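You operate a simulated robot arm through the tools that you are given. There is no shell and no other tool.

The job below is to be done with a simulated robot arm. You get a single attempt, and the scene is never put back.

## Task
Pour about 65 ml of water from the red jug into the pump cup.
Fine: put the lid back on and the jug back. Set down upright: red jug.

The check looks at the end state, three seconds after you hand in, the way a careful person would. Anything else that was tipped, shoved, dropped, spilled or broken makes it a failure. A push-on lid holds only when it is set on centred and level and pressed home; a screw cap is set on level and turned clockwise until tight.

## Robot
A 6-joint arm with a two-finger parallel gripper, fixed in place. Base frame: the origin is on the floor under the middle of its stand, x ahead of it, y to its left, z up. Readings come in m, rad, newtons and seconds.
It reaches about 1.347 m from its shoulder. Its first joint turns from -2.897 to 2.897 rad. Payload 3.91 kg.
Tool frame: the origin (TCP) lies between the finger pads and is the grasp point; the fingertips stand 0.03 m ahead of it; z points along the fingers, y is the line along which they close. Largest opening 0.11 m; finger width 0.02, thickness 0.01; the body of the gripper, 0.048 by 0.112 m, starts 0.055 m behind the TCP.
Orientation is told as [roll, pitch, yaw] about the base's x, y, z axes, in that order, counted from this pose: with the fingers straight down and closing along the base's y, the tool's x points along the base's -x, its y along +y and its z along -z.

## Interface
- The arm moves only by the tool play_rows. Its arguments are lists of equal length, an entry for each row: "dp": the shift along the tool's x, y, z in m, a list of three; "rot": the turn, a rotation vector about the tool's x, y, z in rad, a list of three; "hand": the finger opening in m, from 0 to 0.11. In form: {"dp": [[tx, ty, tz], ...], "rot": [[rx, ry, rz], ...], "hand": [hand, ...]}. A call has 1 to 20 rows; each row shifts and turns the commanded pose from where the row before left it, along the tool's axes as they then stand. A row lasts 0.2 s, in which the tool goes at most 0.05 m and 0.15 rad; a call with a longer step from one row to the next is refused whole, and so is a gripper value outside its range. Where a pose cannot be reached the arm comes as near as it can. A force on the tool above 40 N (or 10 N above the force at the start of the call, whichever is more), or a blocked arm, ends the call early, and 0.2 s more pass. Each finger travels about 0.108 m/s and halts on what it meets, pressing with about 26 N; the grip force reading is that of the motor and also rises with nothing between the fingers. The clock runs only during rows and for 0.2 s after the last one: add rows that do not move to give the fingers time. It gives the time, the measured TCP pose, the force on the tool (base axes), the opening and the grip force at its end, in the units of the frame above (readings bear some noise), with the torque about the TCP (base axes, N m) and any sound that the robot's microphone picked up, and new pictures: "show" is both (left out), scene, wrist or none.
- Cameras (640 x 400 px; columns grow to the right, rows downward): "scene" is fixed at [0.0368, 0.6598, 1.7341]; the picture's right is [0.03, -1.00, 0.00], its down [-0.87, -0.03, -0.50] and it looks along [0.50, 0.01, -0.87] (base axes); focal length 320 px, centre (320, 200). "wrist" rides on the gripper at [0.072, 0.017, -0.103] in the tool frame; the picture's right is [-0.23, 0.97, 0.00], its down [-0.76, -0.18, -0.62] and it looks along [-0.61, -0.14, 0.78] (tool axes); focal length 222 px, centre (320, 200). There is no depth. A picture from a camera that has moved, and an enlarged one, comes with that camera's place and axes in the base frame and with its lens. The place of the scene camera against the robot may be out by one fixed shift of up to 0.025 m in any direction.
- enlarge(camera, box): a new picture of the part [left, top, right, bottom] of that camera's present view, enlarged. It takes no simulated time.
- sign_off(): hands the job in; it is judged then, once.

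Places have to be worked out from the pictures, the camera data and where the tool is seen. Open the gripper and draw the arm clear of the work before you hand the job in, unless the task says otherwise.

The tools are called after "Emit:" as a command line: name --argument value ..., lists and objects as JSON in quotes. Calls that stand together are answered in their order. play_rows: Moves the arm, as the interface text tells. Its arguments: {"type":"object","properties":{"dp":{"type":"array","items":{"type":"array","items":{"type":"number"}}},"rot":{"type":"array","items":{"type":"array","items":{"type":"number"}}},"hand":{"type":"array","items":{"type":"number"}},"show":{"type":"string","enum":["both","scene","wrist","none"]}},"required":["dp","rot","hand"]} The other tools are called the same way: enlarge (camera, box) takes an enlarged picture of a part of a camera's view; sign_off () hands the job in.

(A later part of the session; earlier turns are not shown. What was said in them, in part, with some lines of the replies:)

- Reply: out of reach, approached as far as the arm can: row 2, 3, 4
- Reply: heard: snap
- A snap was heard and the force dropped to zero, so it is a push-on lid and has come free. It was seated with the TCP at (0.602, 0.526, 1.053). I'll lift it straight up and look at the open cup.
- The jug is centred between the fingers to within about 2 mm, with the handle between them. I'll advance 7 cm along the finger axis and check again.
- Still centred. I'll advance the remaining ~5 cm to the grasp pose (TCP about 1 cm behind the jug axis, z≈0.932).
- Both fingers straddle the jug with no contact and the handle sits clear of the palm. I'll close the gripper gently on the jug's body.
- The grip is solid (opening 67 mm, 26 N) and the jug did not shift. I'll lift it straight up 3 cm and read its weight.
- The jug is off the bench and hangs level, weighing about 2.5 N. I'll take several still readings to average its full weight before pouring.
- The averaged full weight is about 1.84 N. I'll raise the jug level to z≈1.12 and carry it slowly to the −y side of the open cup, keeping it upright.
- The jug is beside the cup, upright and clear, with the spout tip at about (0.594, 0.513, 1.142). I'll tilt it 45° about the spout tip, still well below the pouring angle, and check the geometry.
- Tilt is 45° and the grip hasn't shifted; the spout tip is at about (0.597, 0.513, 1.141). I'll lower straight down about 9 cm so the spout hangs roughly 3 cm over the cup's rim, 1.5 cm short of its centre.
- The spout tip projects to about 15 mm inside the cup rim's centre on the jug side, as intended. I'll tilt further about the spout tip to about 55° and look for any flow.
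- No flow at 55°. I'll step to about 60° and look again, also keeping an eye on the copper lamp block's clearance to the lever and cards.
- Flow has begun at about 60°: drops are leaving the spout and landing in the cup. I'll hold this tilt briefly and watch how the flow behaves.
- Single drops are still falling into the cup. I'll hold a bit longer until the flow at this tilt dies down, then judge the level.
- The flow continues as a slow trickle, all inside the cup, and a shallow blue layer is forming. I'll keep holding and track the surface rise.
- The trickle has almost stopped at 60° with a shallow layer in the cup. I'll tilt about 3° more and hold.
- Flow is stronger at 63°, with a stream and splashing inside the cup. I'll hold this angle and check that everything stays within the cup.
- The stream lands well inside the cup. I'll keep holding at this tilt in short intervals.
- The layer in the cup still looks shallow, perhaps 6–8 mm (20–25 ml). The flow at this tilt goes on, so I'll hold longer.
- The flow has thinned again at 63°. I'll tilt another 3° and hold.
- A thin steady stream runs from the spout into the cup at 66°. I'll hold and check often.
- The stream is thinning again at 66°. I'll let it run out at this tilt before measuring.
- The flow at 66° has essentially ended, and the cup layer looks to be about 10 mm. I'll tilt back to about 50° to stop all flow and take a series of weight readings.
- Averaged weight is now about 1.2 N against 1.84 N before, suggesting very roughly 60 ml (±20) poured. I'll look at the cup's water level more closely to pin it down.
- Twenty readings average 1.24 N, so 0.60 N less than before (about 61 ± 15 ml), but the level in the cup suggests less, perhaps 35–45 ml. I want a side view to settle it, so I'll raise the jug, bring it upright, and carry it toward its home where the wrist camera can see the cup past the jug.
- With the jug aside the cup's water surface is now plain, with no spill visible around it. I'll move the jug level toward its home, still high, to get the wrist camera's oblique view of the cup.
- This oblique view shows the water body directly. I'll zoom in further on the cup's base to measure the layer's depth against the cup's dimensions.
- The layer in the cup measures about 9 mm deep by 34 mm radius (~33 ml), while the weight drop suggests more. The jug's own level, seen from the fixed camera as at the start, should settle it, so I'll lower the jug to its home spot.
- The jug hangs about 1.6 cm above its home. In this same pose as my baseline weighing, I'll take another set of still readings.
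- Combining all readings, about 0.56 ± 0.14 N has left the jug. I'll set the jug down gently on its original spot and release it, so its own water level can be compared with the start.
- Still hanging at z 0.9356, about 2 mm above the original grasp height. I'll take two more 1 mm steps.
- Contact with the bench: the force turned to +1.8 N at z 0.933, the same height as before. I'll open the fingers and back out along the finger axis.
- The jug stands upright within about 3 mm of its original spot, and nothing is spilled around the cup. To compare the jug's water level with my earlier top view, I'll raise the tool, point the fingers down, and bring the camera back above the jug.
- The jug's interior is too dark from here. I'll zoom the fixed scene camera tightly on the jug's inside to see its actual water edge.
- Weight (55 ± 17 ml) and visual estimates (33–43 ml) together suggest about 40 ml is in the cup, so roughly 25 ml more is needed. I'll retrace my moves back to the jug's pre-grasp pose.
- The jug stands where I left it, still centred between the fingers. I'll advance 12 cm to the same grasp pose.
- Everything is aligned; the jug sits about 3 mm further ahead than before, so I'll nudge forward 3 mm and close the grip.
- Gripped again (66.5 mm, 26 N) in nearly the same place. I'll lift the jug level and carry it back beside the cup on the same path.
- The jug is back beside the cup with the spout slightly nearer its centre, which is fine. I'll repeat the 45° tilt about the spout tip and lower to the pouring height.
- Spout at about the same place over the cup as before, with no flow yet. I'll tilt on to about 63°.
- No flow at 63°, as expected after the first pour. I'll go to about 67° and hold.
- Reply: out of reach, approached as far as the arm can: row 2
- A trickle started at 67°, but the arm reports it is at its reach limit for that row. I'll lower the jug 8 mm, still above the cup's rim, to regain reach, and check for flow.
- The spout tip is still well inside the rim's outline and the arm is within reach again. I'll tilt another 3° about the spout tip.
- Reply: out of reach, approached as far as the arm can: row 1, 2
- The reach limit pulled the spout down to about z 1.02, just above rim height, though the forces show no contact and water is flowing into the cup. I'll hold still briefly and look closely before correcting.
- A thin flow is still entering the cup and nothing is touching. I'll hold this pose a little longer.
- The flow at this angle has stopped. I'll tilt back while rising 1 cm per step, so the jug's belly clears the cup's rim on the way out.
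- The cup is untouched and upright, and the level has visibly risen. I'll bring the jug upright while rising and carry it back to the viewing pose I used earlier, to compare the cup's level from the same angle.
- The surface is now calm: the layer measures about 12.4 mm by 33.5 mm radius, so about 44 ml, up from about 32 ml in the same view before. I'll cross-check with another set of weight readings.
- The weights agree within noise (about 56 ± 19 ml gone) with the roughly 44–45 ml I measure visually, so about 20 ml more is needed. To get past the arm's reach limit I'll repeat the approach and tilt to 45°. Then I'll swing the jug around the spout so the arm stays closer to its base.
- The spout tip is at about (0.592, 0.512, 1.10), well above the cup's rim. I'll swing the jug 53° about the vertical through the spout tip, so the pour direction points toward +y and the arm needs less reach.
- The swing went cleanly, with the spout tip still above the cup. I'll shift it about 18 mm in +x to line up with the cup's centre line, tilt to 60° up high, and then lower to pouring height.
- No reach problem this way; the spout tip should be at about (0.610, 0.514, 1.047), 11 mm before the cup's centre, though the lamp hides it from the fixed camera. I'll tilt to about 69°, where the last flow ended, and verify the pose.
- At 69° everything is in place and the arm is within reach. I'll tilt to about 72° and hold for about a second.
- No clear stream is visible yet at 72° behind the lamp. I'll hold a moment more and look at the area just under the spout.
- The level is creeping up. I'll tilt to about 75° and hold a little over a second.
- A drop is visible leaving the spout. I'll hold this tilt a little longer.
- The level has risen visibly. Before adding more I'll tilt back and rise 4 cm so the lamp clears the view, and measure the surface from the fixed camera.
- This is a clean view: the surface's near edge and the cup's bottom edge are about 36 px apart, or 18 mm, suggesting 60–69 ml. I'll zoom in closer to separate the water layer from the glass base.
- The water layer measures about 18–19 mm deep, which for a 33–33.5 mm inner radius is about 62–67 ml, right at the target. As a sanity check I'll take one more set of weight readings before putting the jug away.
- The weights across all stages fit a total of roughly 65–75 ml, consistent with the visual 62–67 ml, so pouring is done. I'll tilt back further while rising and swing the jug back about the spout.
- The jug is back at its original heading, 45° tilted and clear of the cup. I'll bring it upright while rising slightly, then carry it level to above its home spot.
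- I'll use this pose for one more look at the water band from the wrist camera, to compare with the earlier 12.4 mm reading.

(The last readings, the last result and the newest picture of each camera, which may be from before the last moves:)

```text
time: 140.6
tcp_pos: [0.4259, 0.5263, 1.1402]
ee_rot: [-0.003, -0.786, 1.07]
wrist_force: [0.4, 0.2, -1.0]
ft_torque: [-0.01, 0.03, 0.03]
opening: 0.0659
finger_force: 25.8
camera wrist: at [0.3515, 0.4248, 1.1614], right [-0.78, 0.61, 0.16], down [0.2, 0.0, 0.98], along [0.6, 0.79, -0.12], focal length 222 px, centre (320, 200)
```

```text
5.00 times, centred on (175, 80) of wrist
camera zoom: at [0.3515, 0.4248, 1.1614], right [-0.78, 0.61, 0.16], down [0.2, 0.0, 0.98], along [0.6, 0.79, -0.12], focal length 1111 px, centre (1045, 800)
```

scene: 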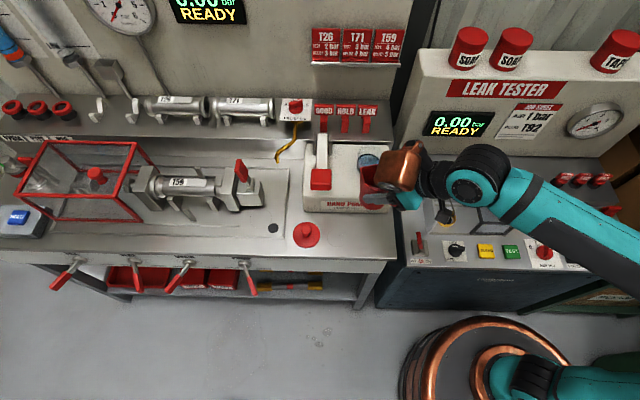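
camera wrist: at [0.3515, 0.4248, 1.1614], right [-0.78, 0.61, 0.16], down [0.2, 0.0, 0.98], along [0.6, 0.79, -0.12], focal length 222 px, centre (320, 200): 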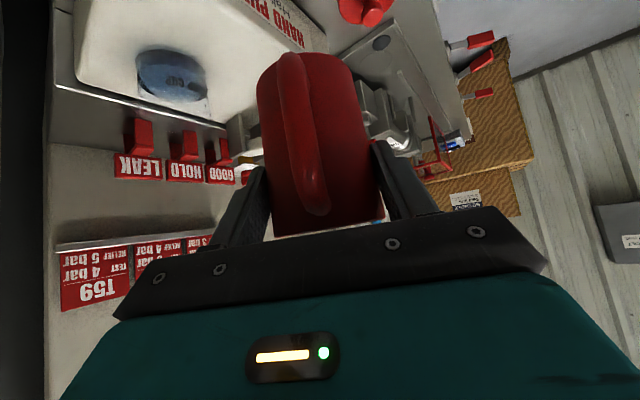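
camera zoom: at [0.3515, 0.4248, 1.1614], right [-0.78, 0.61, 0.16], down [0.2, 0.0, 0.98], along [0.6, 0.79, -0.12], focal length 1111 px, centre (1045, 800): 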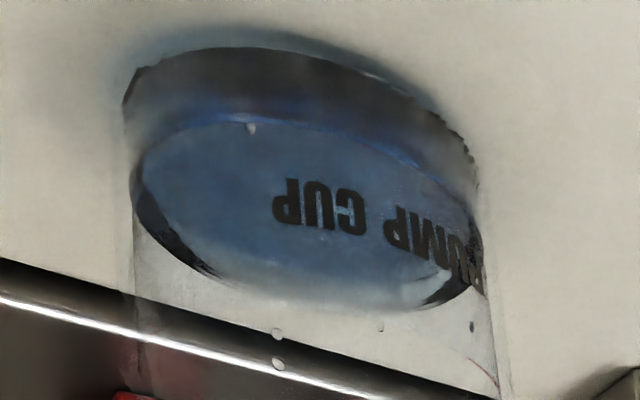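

From here the layer is about 17–18 mm deep (about 60 ml), the scene view gave 62–67 ml, and the weights slightly more, so about 63 ml. That is close enough to 65 ml. I'll lower the jug toward its home spot.

Emit:
play_rows --dp '[[0.012, 0, 0.012], [0.0238, 0, 0.0237], [0.0238, 0, 0.0237], [0.0238, 0, 0.0237], [0.0238, 0, 0.0237], [0.0238, 0, 0.0237], [0.0114, 0, 0.0113], [0, 0, 0]]' --rot '[[0, 0, 0], [0, 0, 0], [0, 0, 0], [0, 0, 0], [0, 0, 0], [0, 0, 0], [0, 0, 0], [0, 0, 0]]' --hand '[0.03, 0.03, 0.03, 0.03, 0.03, 0.03, 0.03, 0.03]' --show "scene"

Emit:
enlarge --camera "scene" --box '[320, 180, 440, 270]'

```text
time: 142.4
tcp_pos: [0.4258, 0.5272, 0.9385]
ee_rot: [-0.001, -0.788, 1.073]
wrist_force: [0.0, -1.2, -0.7]
ft_torque: [-0.03, 0.01, -0.02]
opening: 0.0658
finger_force: 25.6
```

scene: 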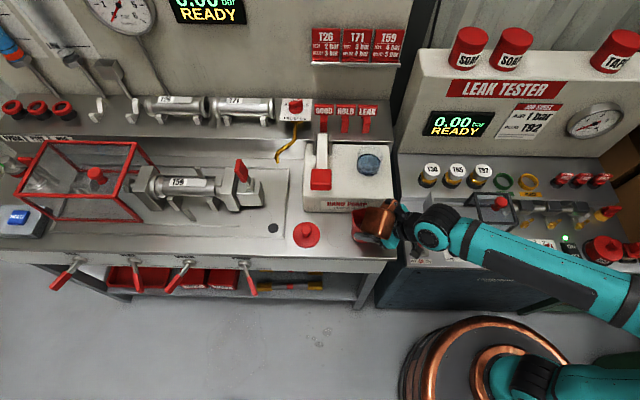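

```text
4.44 times, centred on (380, 225) of scene
camera zoom: at [0.0368, 0.6598, 1.7341], right [0.03, -1.0, 0.0], down [-0.87, -0.03, -0.5], along [0.5, 0.01, -0.87], focal length 1423 px, centre (53, 89)
```

zoom: 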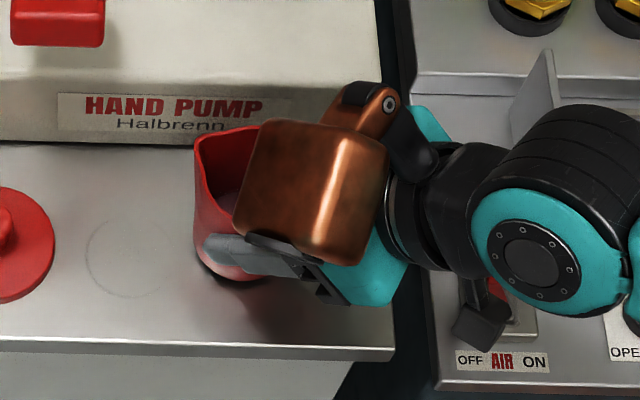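

The jug hangs 5–6 mm above the bench. I'll shift it about 4 mm back toward its exact original spot and lower it almost to contact.

Emit:
play_rows --dp '[[0.0026, 0.0025, -0.0026], [0.0025, 0, 0.0025], [0, 0, 0]]' --rot '[[0, 0, 0], [0, 0, 0], [0, 0, 0]]' --hand '[0.03, 0.03, 0.03]' --show "none"

Emit:
play_rows --dp '[[0.0008, 0, 0.0008], [0, 0, 0]]' --rot '[[0, 0, 0], [0, 0, 0]]' --hand '[0.03, 0.03]' --show "none"

Emit:
play_rows --dp '[[0.0007, 0, 0.0007], [0, 0, 0]]' --rot '[[0, 0, 0], [0, 0, 0]]' --hand '[0.03, 0.03]' --show "none"

```text
time: 143.2
tcp_pos: [0.422, 0.5245, 0.935]
ee_rot: [-0.002, -0.787, 1.073]
wrist_force: [0.0, 0.2, -0.3]
ft_torque: [-0.01, -0.03, 0.02]
opening: 0.0663
finger_force: 26.3
```

```text
time: 143.8
tcp_pos: [0.4216, 0.5234, 0.9341]
ee_rot: [-0.002, -0.787, 1.072]
wrist_force: [-0.6, 0.0, -1.5]
ft_torque: [-0.01, 0.0, -0.01]
opening: 0.066
finger_force: 25.9
```

```text
time: 144.4
tcp_pos: [0.4218, 0.5241, 0.9324]
ee_rot: [-0.002, -0.788, 1.071]
wrist_force: [-0.6, 0.6, -0.2]
ft_torque: [0.0, 0.03, 0.0]
opening: 0.0662
finger_force: 25.9
```

The force is shrinking toward zero at z 0.9324, close to contact. One more 1 mm step.

Emit:
play_rows --dp '[[0.0006, 0, 0.0006], [0, 0, 0]]' --rot '[[0, 0, 0], [0, 0, 0]]' --hand '[0.03, 0.03]' --show "none"

Emit:
play_rows --dp '[[0.0004, 0, 0.0004], [0, 0, 0]]' --rot '[[0, 0, 0], [0, 0, 0]]' --hand '[0.03, 0.03]' --show "scene"

Emit:
enlarge --camera "scene" --box '[320, 180, 440, 270]'

```text
time: 145.0
tcp_pos: [0.423, 0.5232, 0.9317]
ee_rot: [-0.001, -0.789, 1.071]
wrist_force: [-0.5, -1.3, 9.6]
ft_torque: [0.1, 0.19, 0.02]
opening: 0.0662
finger_force: 25.3
```

```text
time: 145.6
tcp_pos: [0.423, 0.5239, 0.9315]
ee_rot: [-0.001, -0.787, 1.071]
wrist_force: [1.3, -0.3, 17.7]
ft_torque: [0.08, 0.22, 0.08]
opening: 0.066
finger_force: 26.1
```

scene: 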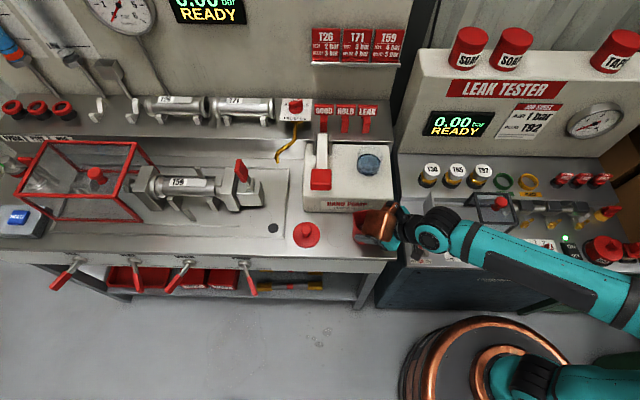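

```text
4.44 times, centred on (380, 225) of scene
camera zoom: at [0.0368, 0.6598, 1.7341], right [0.03, -1.0, 0.0], down [-0.87, -0.03, -0.5], along [0.5, 0.01, -0.87], focal length 1423 px, centre (53, 89)
```

zoom: 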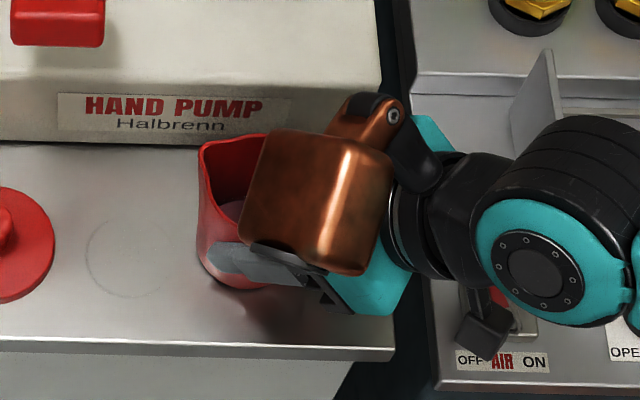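

The jug is firmly on the bench (17.7 N), with its spout at the same picture position as originally. I'll ease off 1 mm, open, and back out along the finger axis.

Emit:
play_rows --dp '[[-0.0009, 0, -0.0009], [0, 0, 0], [0, 0, 0], [0, 0, 0], [0, 0, -0.02], [0, 0, -0.03], [0, 0, -0.035], [0, 0, -0.035], [0, 0, 0]]' --rot '[[0, 0, 0], [0, 0, 0], [0, 0, 0], [0, 0, 0], [0, 0, 0], [0, 0, 0], [0, 0, 0], [0, 0, 0], [0, 0, 0]]' --hand '[0.03, 0.08, 0.11, 0.11, 0.11, 0.11, 0.11, 0.11, 0.11]' --show "both"

Emit:
enlarge --camera "scene" --box '[335, 200, 400, 255]'

```text
time: 147.6
tcp_pos: [0.3813, 0.4478, 1.0177]
ee_rot: [-0.002, -0.789, 1.073]
wrist_force: [0.2, 1.0, -0.7]
ft_torque: [-0.01, 0.02, 0.0]
opening: 0.11
finger_force: 0.1
camera wrist: at [0.3077, 0.3467, 1.0391], right [-0.78, 0.61, 0.16], down [0.2, 0.0, 0.98], along [0.6, 0.79, -0.12], focal length 222 px, centre (320, 200)
```

scene: 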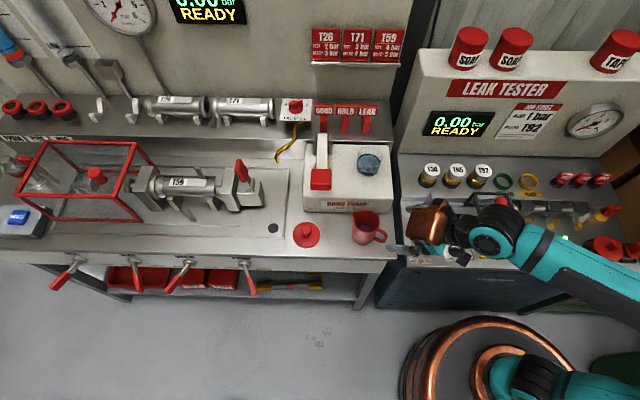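
wrist: 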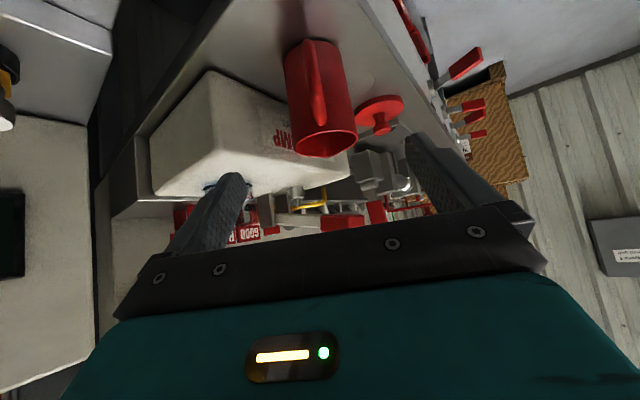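

```text
7.27 times, centred on (368, 228) of scene
camera zoom: at [0.0368, 0.6598, 1.7341], right [0.03, -1.0, 0.0], down [-0.87, -0.03, -0.5], along [0.5, 0.01, -0.87], focal length 2329 px, centre (-26, 0)
```

zoom: 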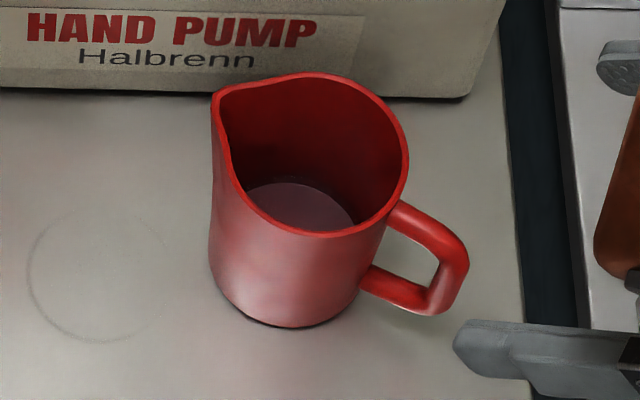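

The jug is back exactly on its original spot, upright. Now for the lid: I'll rise, point the fingers down again, and undo the yaw.

Emit:
play_rows --dp '[[-0.0307, 0, -0.0306], [-0.0307, 0, -0.0306], [-0.0308, 0, -0.0306], [0, 0, 0], [0, 0, 0], [0, 0, 0], [0, 0, 0], [0, 0, 0], [0, 0, 0], [0, 0, 0], [0, 0, 0], [0, 0, 0], [0, 0, 0], [0, 0, 0], [0, 0, 0], [0, 0, 0], [0, 0, 0], [0, 0, 0]]' --rot '[[0, 0, 0], [0, 0, 0], [0, 0, 0], [0, 0.1315, 0], [0, 0.1315, 0], [0, 0.1315, 0], [0, 0.1315, 0], [0, 0.1315, 0], [0, 0.1315, 0], [0, 0, 0.134], [0, 0, 0.134], [0, 0, 0.134], [0, 0, 0.134], [0, 0, 0.134], [0, 0, 0.134], [0, 0, 0.134], [0, 0, 0.134], [0, 0, 0]]' --hand '[0.11, 0.11, 0.11, 0.11, 0.11, 0.11, 0.11, 0.11, 0.11, 0.11, 0.11, 0.11, 0.11, 0.11, 0.09, 0.07, 0.07, 0.07]' --show "both"

```text
time: 151.4
tcp_pos: [0.3821, 0.4494, 1.1457]
ee_rot: [-0.001, 0.0, -0.005]
wrist_force: [0.2, -0.8, 0.4]
ft_torque: [0.0, 0.05, 0.03]
opening: 0.0701
finger_force: 0.1
camera wrist: at [0.3089, 0.4662, 1.2506], right [0.23, 0.97, 0.0], down [0.76, -0.18, 0.62], along [0.61, -0.15, -0.78], focal length 222 px, centre (320, 200)
```

scene: 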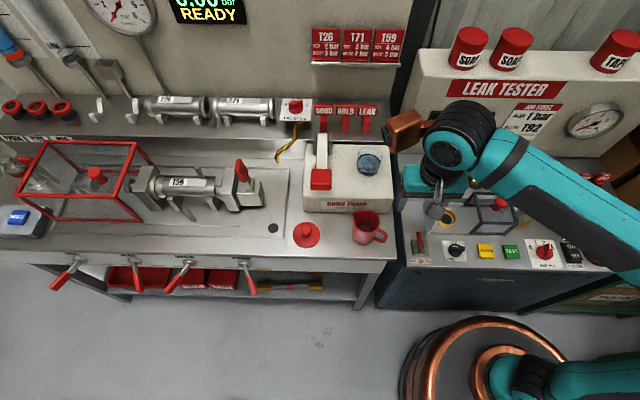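
wrist: 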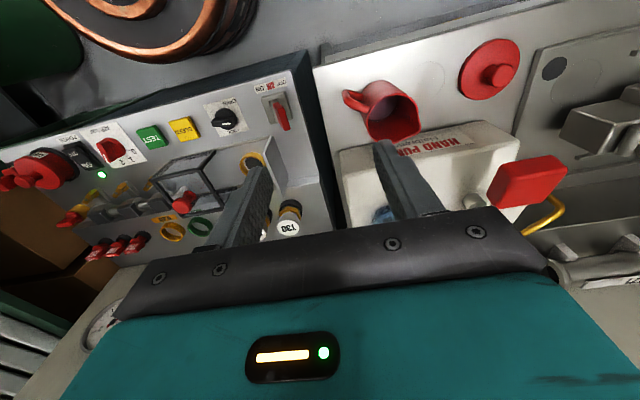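

Orientation is back to fingers-down, yaw zero. I'll move over the lid at (0.421, 0.702) and partway down to check the alignment.

Emit:
play_rows --dp '[[-0.0065, 0.042, 0], [-0.0065, 0.042, 0], [-0.0065, 0.042, 0], [-0.0065, 0.042, 0], [-0.0065, 0.042, 0], [-0.0066, 0.0424, 0], [0, 0, 0.045], [0, 0, 0.045], [0, 0, 0.04], [0, 0, 0]]' --rot '[[0, 0, 0.002], [0, 0, -0.002], [0, 0, -0.005], [0, 0, 0], [0, 0, 0], [0, 0, 0], [0, 0, 0], [0, 0, 0], [0, 0, 0], [0, 0, 0]]' --hand '[0.07, 0.07, 0.07, 0.07, 0.07, 0.07, 0.07, 0.07, 0.07, 0.07]' --show "both"

Emit:
enlarge --camera "wrist" --box '[250, 60, 390, 200]'

```text
time: 153.6
tcp_pos: [0.4209, 0.7038, 1.0168]
ee_rot: [-0.002, 0.001, 0.003]
wrist_force: [0.2, -1.4, -0.3]
ft_torque: [-0.01, -0.01, 0.01]
opening: 0.0697
finger_force: 0.0
camera wrist: at [0.3493, 0.7204, 1.1196], right [0.22, 0.97, 0.0], down [0.76, -0.17, 0.62], along [0.61, -0.14, -0.78], focal length 222 px, centre (320, 200)
```

scene: 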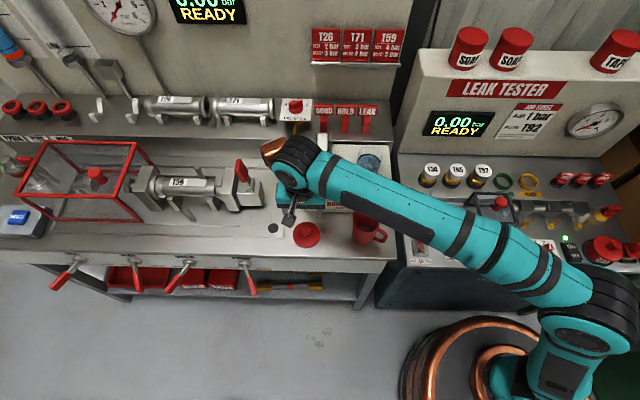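
wrist: 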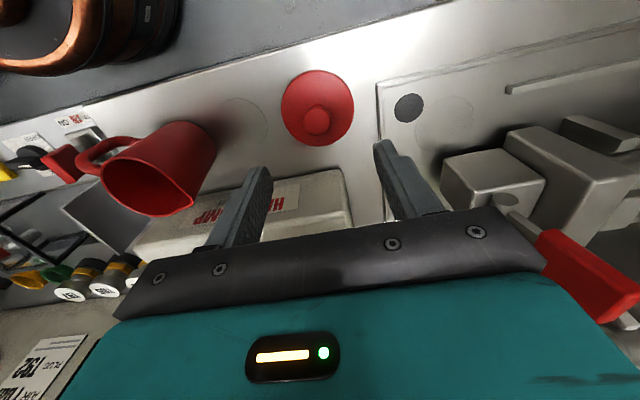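

```text
2.86 times, centred on (320, 130) of wrist
camera zoom: at [0.3493, 0.7204, 1.1196], right [0.22, 0.97, 0.0], down [0.76, -0.17, 0.62], along [0.61, -0.14, -0.78], focal length 635 px, centre (320, 400)
```

zoom: 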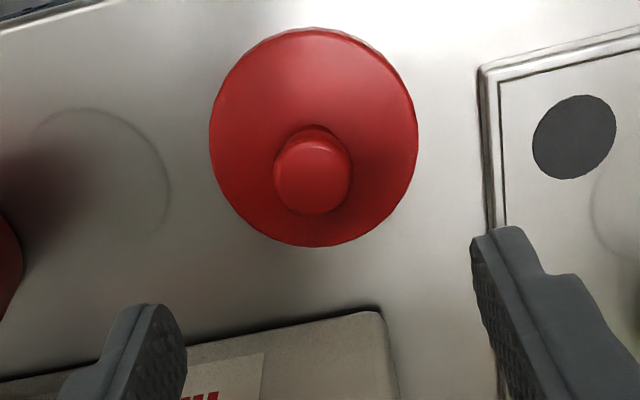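

The knob is at about (0.4217, 0.701), 2–3 mm off the tool axis. I'll correct for that and descend around the knob.

Emit:
play_rows --dp '[[-0.0008, -0.0026, 0.02], [0, 0, 0.04], [0, 0, 0.035], [0, 0, 0.012], [0, 0, 0.004], [0, 0, 0]]' --rot '[[0, 0, 0], [0, 0, 0], [0, 0, 0], [0, 0, 0], [0, 0, 0], [0, 0, 0]]' --hand '[0.07, 0.07, 0.07, 0.07, 0.07, 0.07]' --show "wrist"

Emit:
enlarge --camera "wrist" --box '[230, 80, 430, 240]'

```text
time: 155.0
tcp_pos: [0.4225, 0.6993, 0.9054]
ee_rot: [-0.001, -0.001, 0.004]
wrist_force: [-0.7, -0.4, 0.2]
ft_torque: [0.01, -0.02, 0.02]
opening: 0.0697
finger_force: 0.1
camera wrist: at [0.3498, 0.7163, 1.0087], right [0.22, 0.97, 0.0], down [0.76, -0.17, 0.62], along [0.61, -0.14, -0.78], focal length 222 px, centre (320, 200)
```

wrist: 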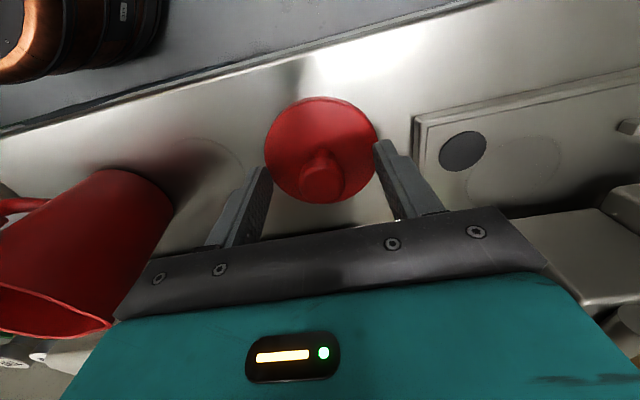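

```text
2.50 times, centred on (330, 160) of wrist
camera zoom: at [0.3498, 0.7163, 1.0087], right [0.22, 0.97, 0.0], down [0.76, -0.17, 0.62], along [0.61, -0.14, -0.78], focal length 555 px, centre (295, 300)
```

zoom: 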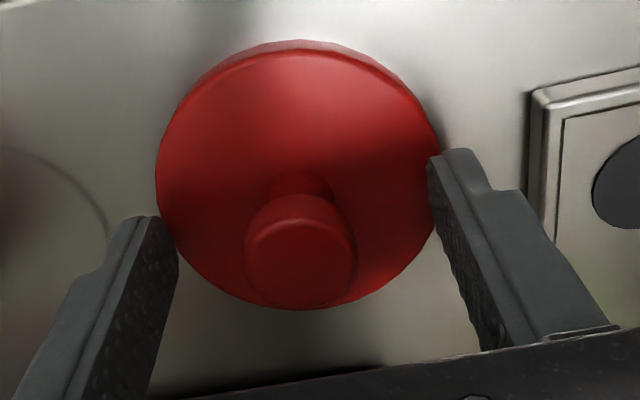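

The knob sits between the fingers about 1 mm off centre. I'll trim that, lower 3 mm, and close on the knob.

Emit:
play_rows --dp '[[0, 0.0012, 0.003], [0, 0, 0], [0, 0, 0], [0, 0, 0], [0, 0, 0]]' --rot '[[0, 0, 0], [0, 0, 0], [0, 0, 0], [0, 0, 0], [0, 0, 0]]' --hand '[0.06, 0.04, 0.02, 0.0, 0.0]' --show "wrist"

Emit:
enlarge --camera "wrist" --box '[230, 80, 430, 240]'

```text
time: 156.2
tcp_pos: [0.4216, 0.7013, 0.9026]
ee_rot: [-0.003, 0.002, 0.005]
wrist_force: [0.0, 0.1, 0.5]
ft_torque: [0.02, 0.04, -0.03]
opening: 0.0267
finger_force: 26.1
camera wrist: at [0.3492, 0.7176, 1.0058], right [0.22, 0.97, 0.0], down [0.76, -0.17, 0.62], along [0.61, -0.14, -0.78], focal length 222 px, centre (320, 200)
```

wrist: 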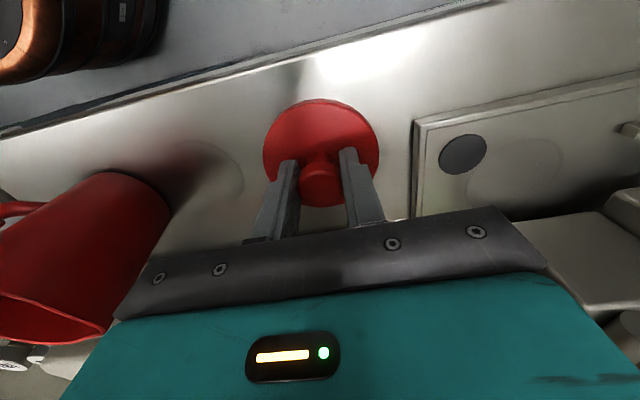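

```text
2.50 times, centred on (330, 160) of wrist
camera zoom: at [0.3492, 0.7176, 1.0058], right [0.22, 0.97, 0.0], down [0.76, -0.17, 0.62], along [0.61, -0.14, -0.78], focal length 555 px, centre (295, 300)
```

zoom: 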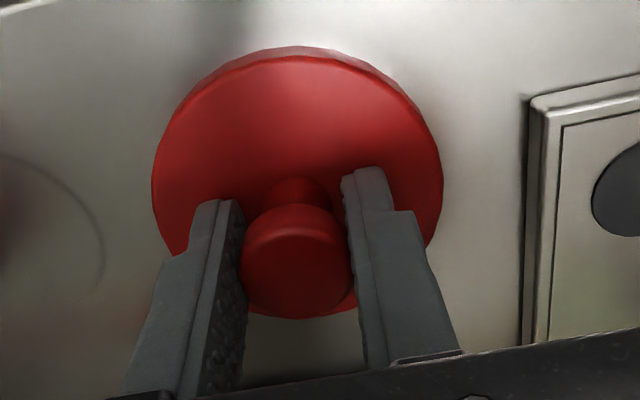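

The knob is gripped in the same position as the first time. I'll lift the lid, retrace the path over to the cup, and stop about 2.5 cm above its seat to check the centring.

Emit:
play_rows --dp '[[0, 0, -0.01], [0, 0, -0.03], [0, 0, -0.045], [0, 0, -0.045], [0, 0, -0.045], [0, 0, -0.045], [0, 0, -0.0245], [0, -0.045, 0], [0, -0.045, 0], [0, -0.045, 0], [0, -0.0395, 0], [-0.04, 0, 0], [-0.045, 0, 0], [-0.045, 0, 0], [-0.035, 0, 0], [-0.0158, 0, 0], [0, 0, 0]]' --rot '[[0, 0, 0], [0, 0, 0], [0, 0, 0], [0, 0, 0], [0, 0, 0], [0, 0, 0], [0, 0, 0], [0, 0, 0], [0, 0, 0], [0, 0, 0], [0, 0, 0], [0, 0, 0], [0, 0, 0], [0, 0, 0], [0, 0, 0], [0, 0, 0], [0, 0, 0]]' --hand '[0.0, 0.0, 0.0, 0.0, 0.0, 0.0, 0.0, 0.0, 0.0, 0.0, 0.0, 0.0, 0.0, 0.0, 0.0, 0.0, 0.0]' --show "both"

Emit:
enlarge --camera "scene" --box '[320, 90, 420, 190]'

```text
time: 159.8
tcp_pos: [0.6036, 0.5281, 1.1445]
ee_rot: [-0.003, 0.0, 0.002]
wrist_force: [-0.9, -0.6, 0.8]
ft_torque: [-0.01, -0.02, 0.02]
opening: 0.0266
finger_force: 26.1
camera wrist: at [0.5309, 0.5441, 1.2486], right [0.22, 0.97, 0.0], down [0.76, -0.17, 0.62], along [0.61, -0.14, -0.78], focal length 222 px, centre (320, 200)
```

scene: 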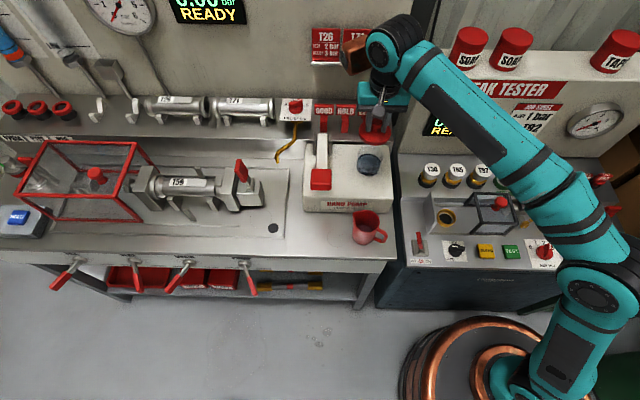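
wrist: 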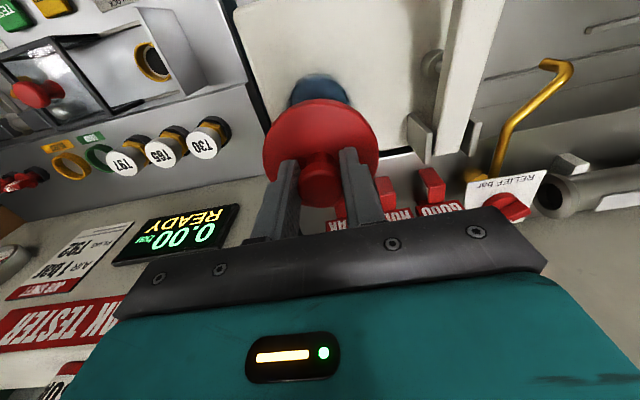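

```text
4.00 times, centred on (370, 140) of scene
camera zoom: at [0.0368, 0.6598, 1.7341], right [0.03, -1.0, 0.0], down [-0.87, -0.03, -0.5], along [0.5, 0.01, -0.87], focal length 1281 px, centre (120, 440)
```

zoom: 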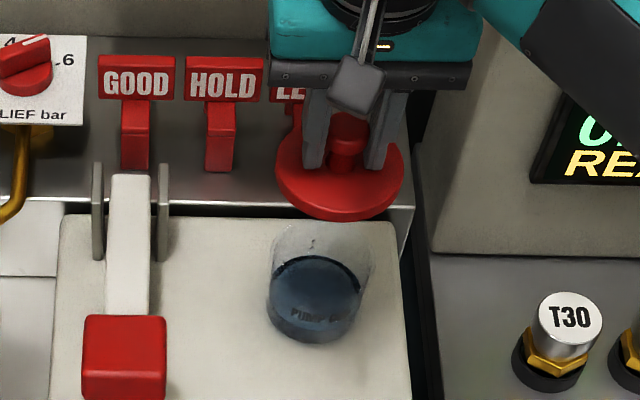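

The lid is right above the cup. I'll trim 1.5 mm in x and y to match the original seat and lower to about 2 cm above the rim.

Emit:
play_rows --dp '[[0.0012, -0.0015, 0.02], [0, 0, 0.025], [0, 0, 0.02], [0, 0, 0]]' --rot '[[0, 0, 0], [0, 0, 0], [0, 0, 0], [0, 0, 0]]' --hand '[0.0, 0.0, 0.0, 0.0]' --show "both"

Emit:
enlarge --camera "scene" --box '[340, 110, 400, 180]'

Emit:
enlarge --camera "wrist" --box '[240, 60, 400, 220]'

```text
time: 160.8
tcp_pos: [0.6021, 0.5254, 1.0819]
ee_rot: [-0.003, 0.0, 0.004]
wrist_force: [-0.4, -0.1, -0.4]
ft_torque: [0.02, -0.01, -0.02]
opening: 0.0266
finger_force: 25.7
camera wrist: at [0.5296, 0.5427, 1.1855], right [0.22, 0.97, 0.0], down [0.76, -0.17, 0.62], along [0.61, -0.14, -0.78], focal length 222 px, centre (320, 200)
```

scene: 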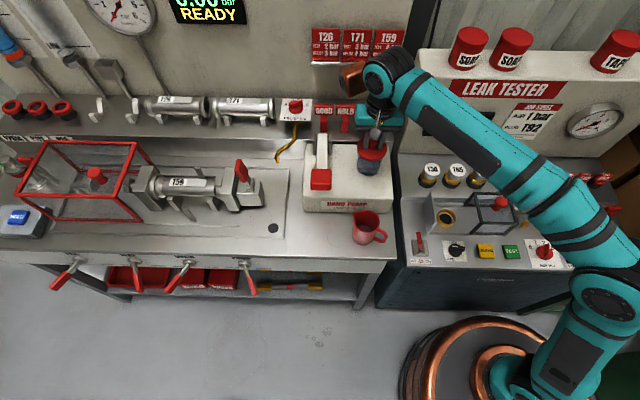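
wrist: 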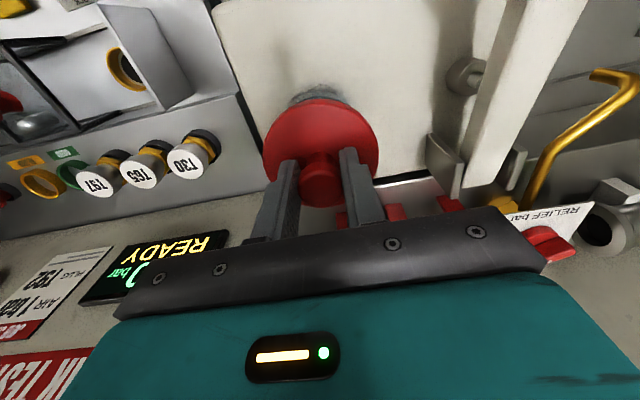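

```text
5.71 times, centred on (370, 145) of scene
camera zoom: at [0.0368, 0.6598, 1.7341], right [0.03, -1.0, 0.0], down [-0.87, -0.03, -0.5], along [0.5, 0.01, -0.87], focal length 1830 px, centre (34, 514)
```

zoom: 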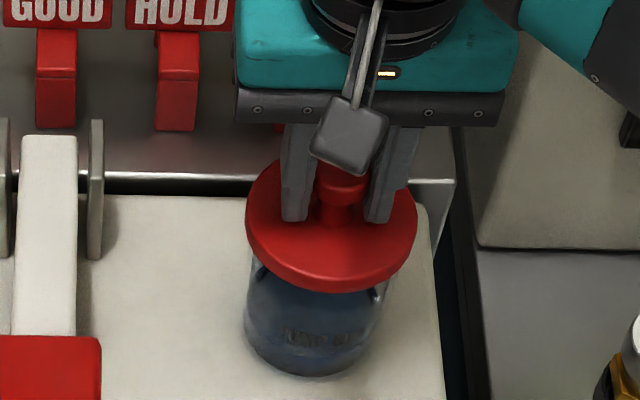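

```text
2.50 times, centred on (320, 140) of wrist
camera zoom: at [0.5296, 0.5427, 1.1855], right [0.22, 0.97, 0.0], down [0.76, -0.17, 0.62], along [0.61, -0.14, -0.78], focal length 555 px, centre (320, 350)
```

zoom: 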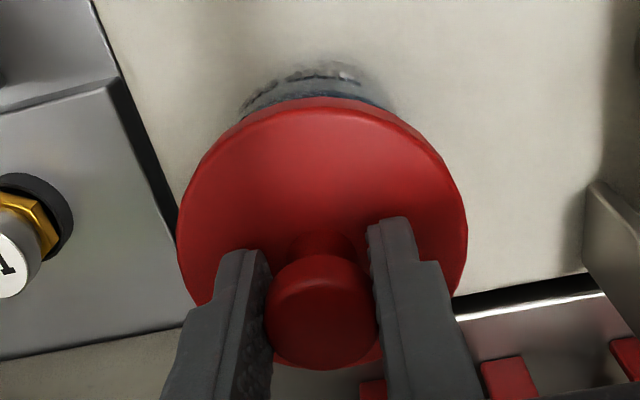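

The lid looks centred over the cup in both views. I'll lower to just above the seat and then proceed in 2 mm steps, watching the force.

Emit:
play_rows --dp '[[0, 0.0008, 0.01], [0, 0, 0.009], [0, 0, 0]]' --rot '[[0, 0, 0], [0, 0, 0], [0, 0, 0]]' --hand '[0.0, 0.0, 0.0]' --show "both"

Emit:
enlarge --camera "scene" --box '[340, 120, 400, 180]'

Emit:
enlarge --camera "wrist" --box '[240, 60, 400, 220]'

```text
time: 161.6
tcp_pos: [0.6025, 0.5262, 1.0641]
ee_rot: [-0.003, 0.0, 0.003]
wrist_force: [0.7, -0.4, -1.3]
ft_torque: [-0.03, 0.0, 0.0]
opening: 0.0269
finger_force: 25.8
camera wrist: at [0.5295, 0.543, 1.167], right [0.22, 0.97, 0.0], down [0.76, -0.17, 0.62], along [0.61, -0.14, -0.78], focal length 222 px, centre (320, 200)
```

scene: 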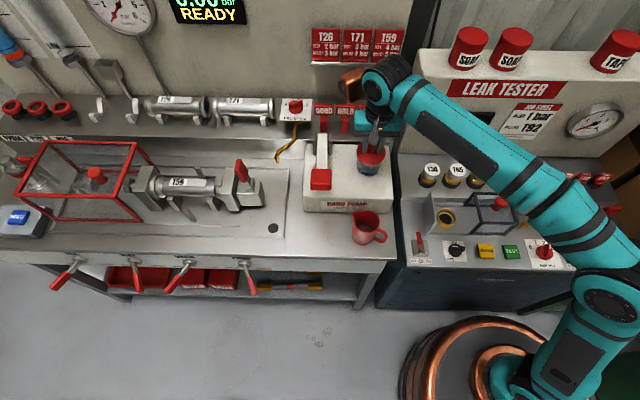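
wrist: 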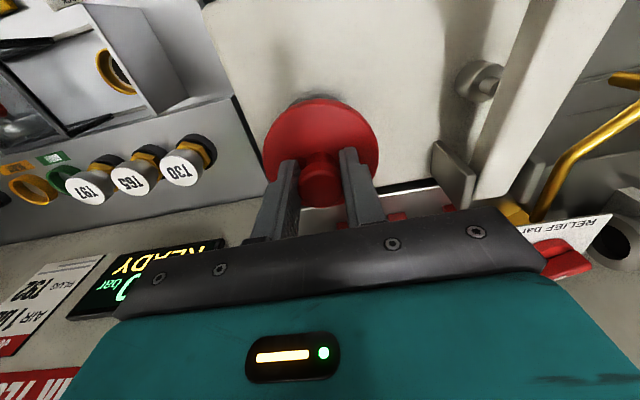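

```text
6.67 times, centred on (370, 150) of scene
camera zoom: at [0.0368, 0.6598, 1.7341], right [0.03, -1.0, 0.0], down [-0.87, -0.03, -0.5], along [0.5, 0.01, -0.87], focal length 2135 px, centre (-13, 533)
```

zoom: 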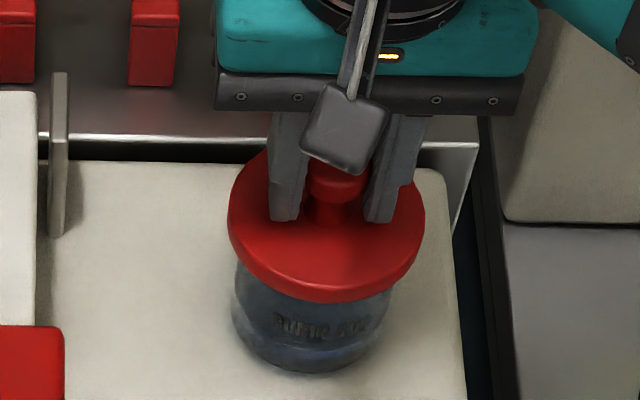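

```text
2.50 times, centred on (320, 140) of wrist
camera zoom: at [0.5295, 0.543, 1.167], right [0.22, 0.97, 0.0], down [0.76, -0.17, 0.62], along [0.61, -0.14, -0.78], focal length 555 px, centre (320, 350)
```

zoom: 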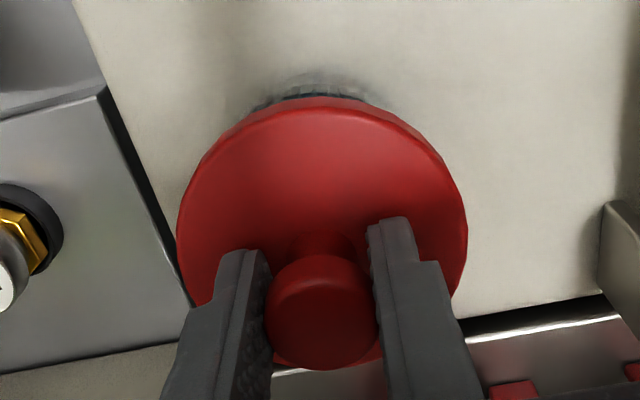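

No contact yet at z 1.064, and still centred. I'll continue in small steps.

Emit:
play_rows --dp '[[0, 0, 0.002], [0, 0, 0.002], [0, 0, 0]]' --rot '[[0, 0, 0], [0, 0, 0], [0, 0, 0]]' --hand '[0.0, 0.0, 0.0]' --show "none"

Emit:
play_rows --dp '[[0, 0, 0.0015], [0, 0, 0]]' --rot '[[0, 0, 0], [0, 0, 0]]' --hand '[0.0, 0.0]' --show "none"

```text
time: 162.4
tcp_pos: [0.6028, 0.5251, 1.0594]
ee_rot: [-0.002, 0.0, 0.002]
wrist_force: [0.1, -1.0, 1.1]
ft_torque: [0.01, 0.01, -0.02]
opening: 0.0267
finger_force: 26.2
```

```text
time: 163.0
tcp_pos: [0.6027, 0.5269, 1.0589]
ee_rot: [-0.001, 0.0, 0.004]
wrist_force: [0.2, -0.8, 0.3]
ft_torque: [0.0, -0.02, -0.02]
opening: 0.0267
finger_force: 26.8
```

Still free at about z 1.059, so I'll continue pressing down in 1.5 mm steps.

Emit:
play_rows --dp '[[0, 0, 0.0015], [0, 0, 0]]' --rot '[[0, 0, 0], [0, 0, 0]]' --hand '[0.0, 0.0]' --show "none"

Emit:
play_rows --dp '[[0, 0, 0.0015], [0, 0, 0]]' --rot '[[0, 0, 0], [0, 0, 0]]' --hand '[0.0, 0.0]' --show "none"

```text
time: 163.6
tcp_pos: [0.6017, 0.5252, 1.0571]
ee_rot: [-0.001, 0.001, 0.003]
wrist_force: [-0.3, -0.3, -0.4]
ft_torque: [-0.02, -0.02, 0.0]
opening: 0.0267
finger_force: 26.2
```

```text
time: 164.2
tcp_pos: [0.6015, 0.5259, 1.0548]
ee_rot: [-0.002, 0.0, 0.002]
wrist_force: [0.2, 0.3, -0.8]
ft_torque: [0.01, -0.02, 0.02]
opening: 0.0265
finger_force: 26.3
```

No resistance yet at 1.055. I'll continue down 1 mm at a time.

Emit:
play_rows --dp '[[0, 0, 0.001], [0, 0, 0]]' --rot '[[0, 0, 0], [0, 0, 0]]' --hand '[0.0, 0.0]' --show "none"

Emit:
play_rows --dp '[[0, 0, 0.001], [0, 0, 0]]' --rot '[[0, 0, 0], [0, 0, 0]]' --hand '[0.0, 0.0]' --show "both"

Emit:
enlarge --camera "scene" --box '[340, 120, 400, 180]'

```text
time: 164.8
tcp_pos: [0.6027, 0.5263, 1.0558]
ee_rot: [-0.002, -0.003, 0.002]
wrist_force: [12.5, 1.1, 16.4]
ft_torque: [0.1, -0.2, -0.01]
opening: 0.0267
finger_force: 25.6
heard: snap
```

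```text
time: 165.4
tcp_pos: [0.6013, 0.5248, 1.054]
ee_rot: [-0.001, -0.002, 0.004]
wrist_force: [17.3, 0.3, 31.0]
ft_torque: [0.12, -0.2, 0.03]
opening: 0.0268
finger_force: 25.4
camera wrist: at [0.5289, 0.5419, 1.1578], right [0.22, 0.97, 0.0], down [0.76, -0.18, 0.62], along [0.61, -0.14, -0.78], focal length 222 px, centre (320, 200)
```

scene: 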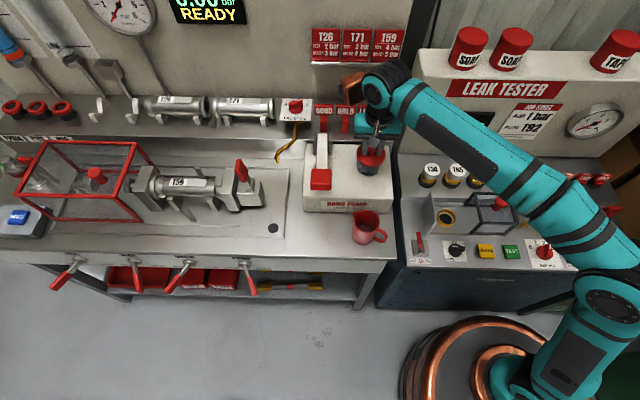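
wrist: 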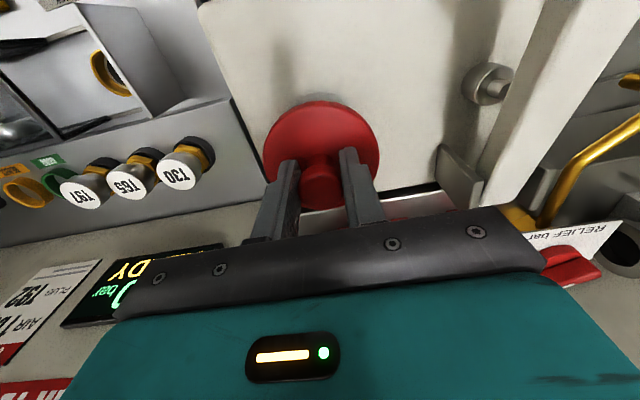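

```text
6.67 times, centred on (370, 150) of scene
camera zoom: at [0.0368, 0.6598, 1.7341], right [0.03, -1.0, 0.0], down [-0.87, -0.03, -0.5], along [0.5, 0.01, -0.87], focal length 2135 px, centre (-13, 533)
```

zoom: 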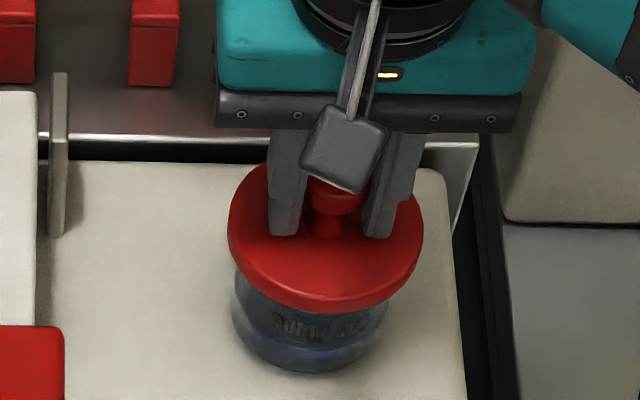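

A snap was heard: the lid has been pressed home, with 31 N down and the TCP at z≈1.054, matching its original seat. I'll relieve the press and side load slightly before letting go.

Emit:
play_rows --dp '[[-0.0008, 0, -0.0012], [0, 0, 0]]' --rot '[[0, 0, 0], [0, 0, 0]]' --hand '[0.0, 0.0]' --show "none"

```text
time: 166.0
tcp_pos: [0.6018, 0.5259, 1.0536]
ee_rot: [-0.005, 0.001, 0.002]
wrist_force: [2.7, -5.8, 11.3]
ft_torque: [0.07, -0.03, -0.06]
opening: 0.0267
finger_force: 26.1
```

The loads are now small. I'll open the fingers and rise straight up off the knob.

Emit:
play_rows --dp '[[0, 0, 0], [0, 0, 0], [0, 0, 0], [0, 0, -0.01], [0, 0, -0.025], [0, 0, -0.03], [0, 0, 0]]' --rot '[[0, 0, 0], [0, 0, 0], [0, 0, 0], [0, 0, 0], [0, 0, 0], [0, 0, 0], [0, 0, 0]]' --hand '[0.03, 0.06, 0.07, 0.07, 0.07, 0.07, 0.07]' --show "both"

Emit:
enlarge --camera "wrist" --box '[260, 70, 400, 190]'

Emit:
enlarge --camera "scene" --box '[340, 130, 400, 180]'

```text
time: 167.6
tcp_pos: [0.6022, 0.5264, 1.1189]
ee_rot: [-0.002, -0.001, 0.005]
wrist_force: [0.5, 1.0, 0.1]
ft_torque: [0.03, 0.02, -0.06]
opening: 0.0702
finger_force: 0.0
camera wrist: at [0.5304, 0.5441, 1.2226], right [0.22, 0.97, 0.0], down [0.76, -0.17, 0.62], along [0.61, -0.14, -0.78], focal length 222 px, centre (320, 200)
```

scene: 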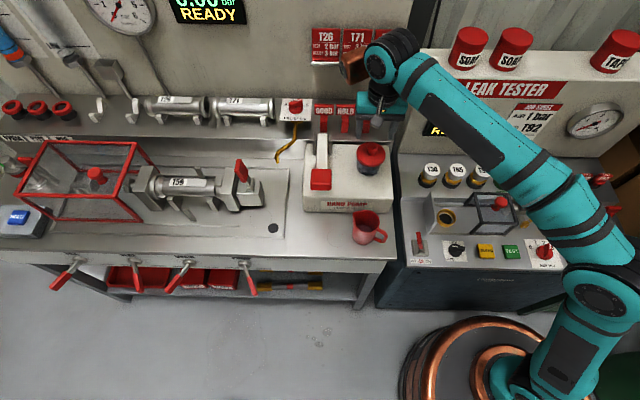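
wrist: 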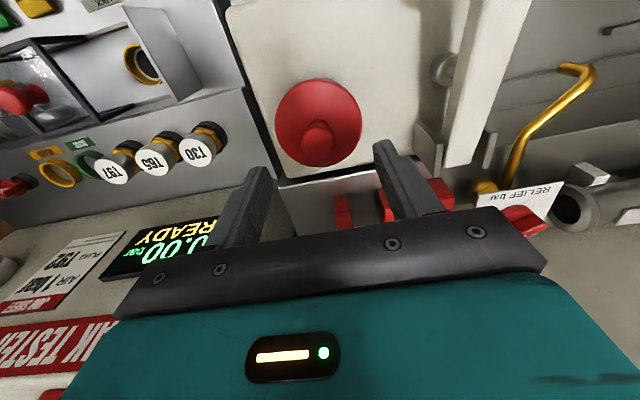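

```text
3.33 times, centred on (330, 130) of wrist
camera zoom: at [0.5304, 0.5441, 1.2226], right [0.22, 0.97, 0.0], down [0.76, -0.17, 0.62], along [0.61, -0.14, -0.78], focal length 740 px, centre (287, 433)
```

zoom: 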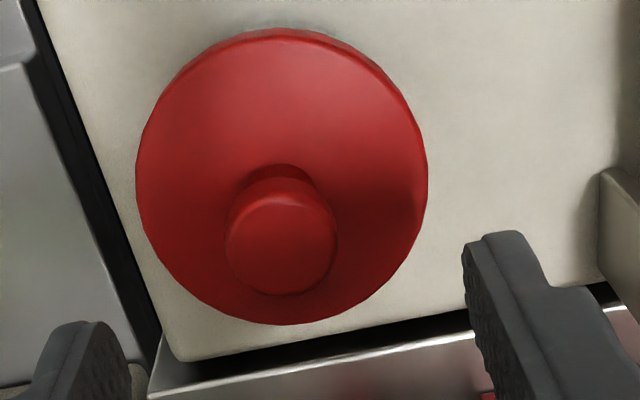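

```text
8.00 times, centred on (370, 155) of scene
camera zoom: at [0.0368, 0.6598, 1.7341], right [0.03, -1.0, 0.0], down [-0.87, -0.03, -0.5], along [0.5, 0.01, -0.87], focal length 2562 px, centre (-80, 560)
```

zoom: 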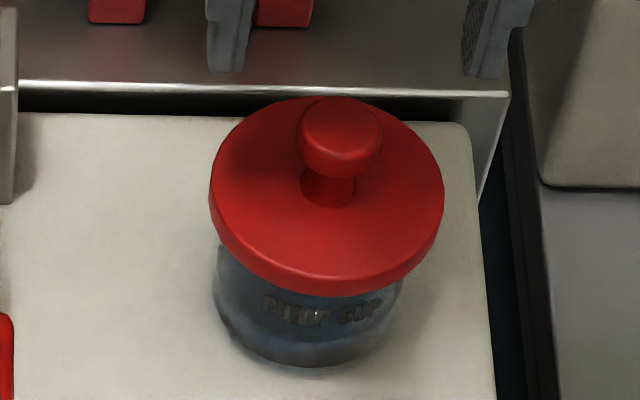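

The lid looks exactly as it did at the start in the same view: level, centred and fully down. I'll draw the arm back to its starting area and make a last check of the whole scene.

Emit:
play_rows --dp '[[0.04, 0, -0.01], [0.045, -0.01, 0], [0.045, -0.02, 0], [0.04, -0.025, 0], [0.011, -0.035, -0.02], [0, -0.02, -0.04], [0, 0, -0.04], [0, 0, -0.035], [0, 0, 0]]' --rot '[[0, 0, 0], [0, 0, 0], [0, 0, 0], [0, 0, 0], [0, 0, 0], [0, 0, 0], [0, 0, 0], [0, 0, 0], [0, 0, 0]]' --hand '[0.07, 0.07, 0.07, 0.07, 0.09, 0.11, 0.11, 0.11, 0.11]' --show "both"

Emit:
enlarge --camera "scene" --box '[280, 90, 420, 260]'

Emit:
enlarge --camera "scene" --box '[335, 200, 400, 255]'

Emit:
enlarge --camera "wrist" --box '[320, 20, 560, 220]'

```text
time: 169.6
tcp_pos: [0.4217, 0.4148, 1.2643]
ee_rot: [-0.003, 0.0, 0.003]
wrist_force: [-0.3, -0.4, -0.2]
ft_torque: [0.0, 0.01, -0.02]
opening: 0.11
finger_force: 0.1
camera wrist: at [0.3488, 0.431, 1.368], right [0.22, 0.97, 0.0], down [0.76, -0.17, 0.62], along [0.61, -0.14, -0.78], focal length 222 px, centre (320, 200)
```

scene: 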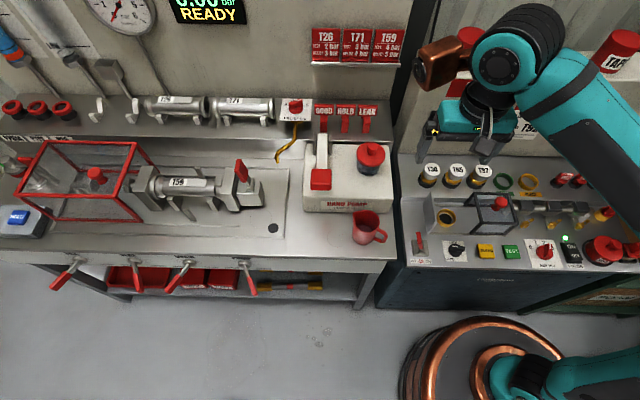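
wrist: 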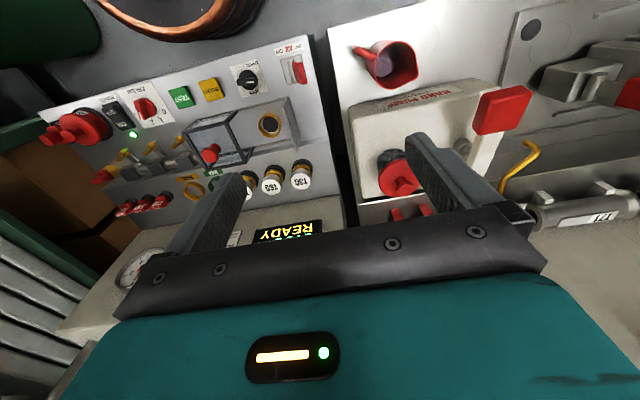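

```text
2.35 times, centred on (350, 175) of scene
camera zoom: at [0.0368, 0.6598, 1.7341], right [0.03, -1.0, 0.0], down [-0.87, -0.03, -0.5], along [0.5, 0.01, -0.87], focal length 754 px, centre (249, 259)
```

zoom: 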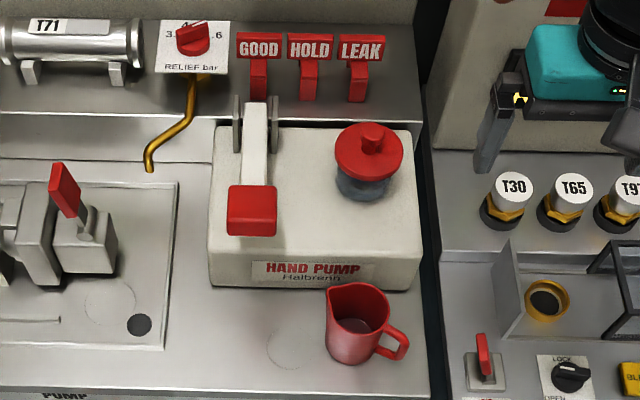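

```text
7.27 times, centred on (368, 228) of scene
camera zoom: at [0.0368, 0.6598, 1.7341], right [0.03, -1.0, 0.0], down [-0.87, -0.03, -0.5], along [0.5, 0.01, -0.87], focal length 2329 px, centre (-26, 0)
```

zoom: 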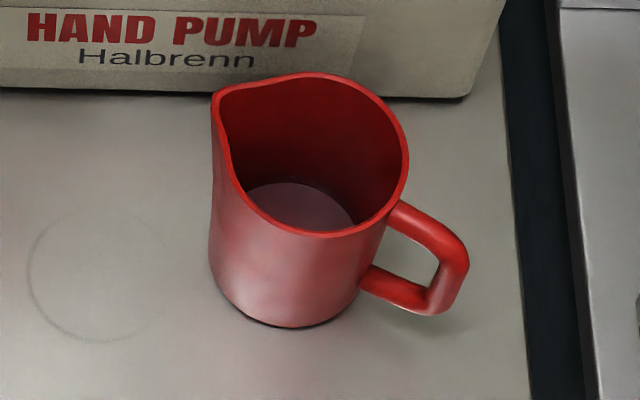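

```text
2.00 times, centred on (440, 120) of wrist
camera zoom: at [0.3488, 0.431, 1.368], right [0.22, 0.97, 0.0], down [0.76, -0.17, 0.62], along [0.61, -0.14, -0.78], focal length 444 px, centre (80, 360)
```

zoom: 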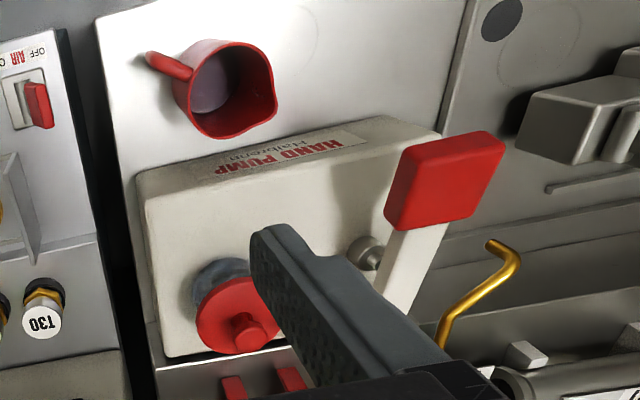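

Everything matches the starting picture: the lid is seated on the cup, which now holds water, the jug is upright on its original spot, and there are no drips on the pump or bench. The gripper is open and well clear, so I'm handing in.

Emit:
sign_off

```text
The job is handed in.
```

I poured roughly 63 ml of water from the red jug into the pump cup, then put the lid back on and the jug back in its place. The job is handed in.

- **Amount:** 63 ml is an estimate. The water level in the cup, seen from two camera angles, gave 58–67 ml. The jug's weight loss read higher, around 75–80 ml, but with an error of nearly 20 ml.
- **Lid:** it is back on the cup, centred and level. I heard it snap home, and it looks the same as at the start.
- **Jug:** it stands upright on its original spot.
- **Surroundings:** I saw no spills on the pump or bench and nothing else moved. The gripper is open and the arm is back near its starting position.

The pour took three rounds, and in the second the arm reached its limit and pulled the spout down to about rim height. The forces showed no contact and the water stayed in the cup.
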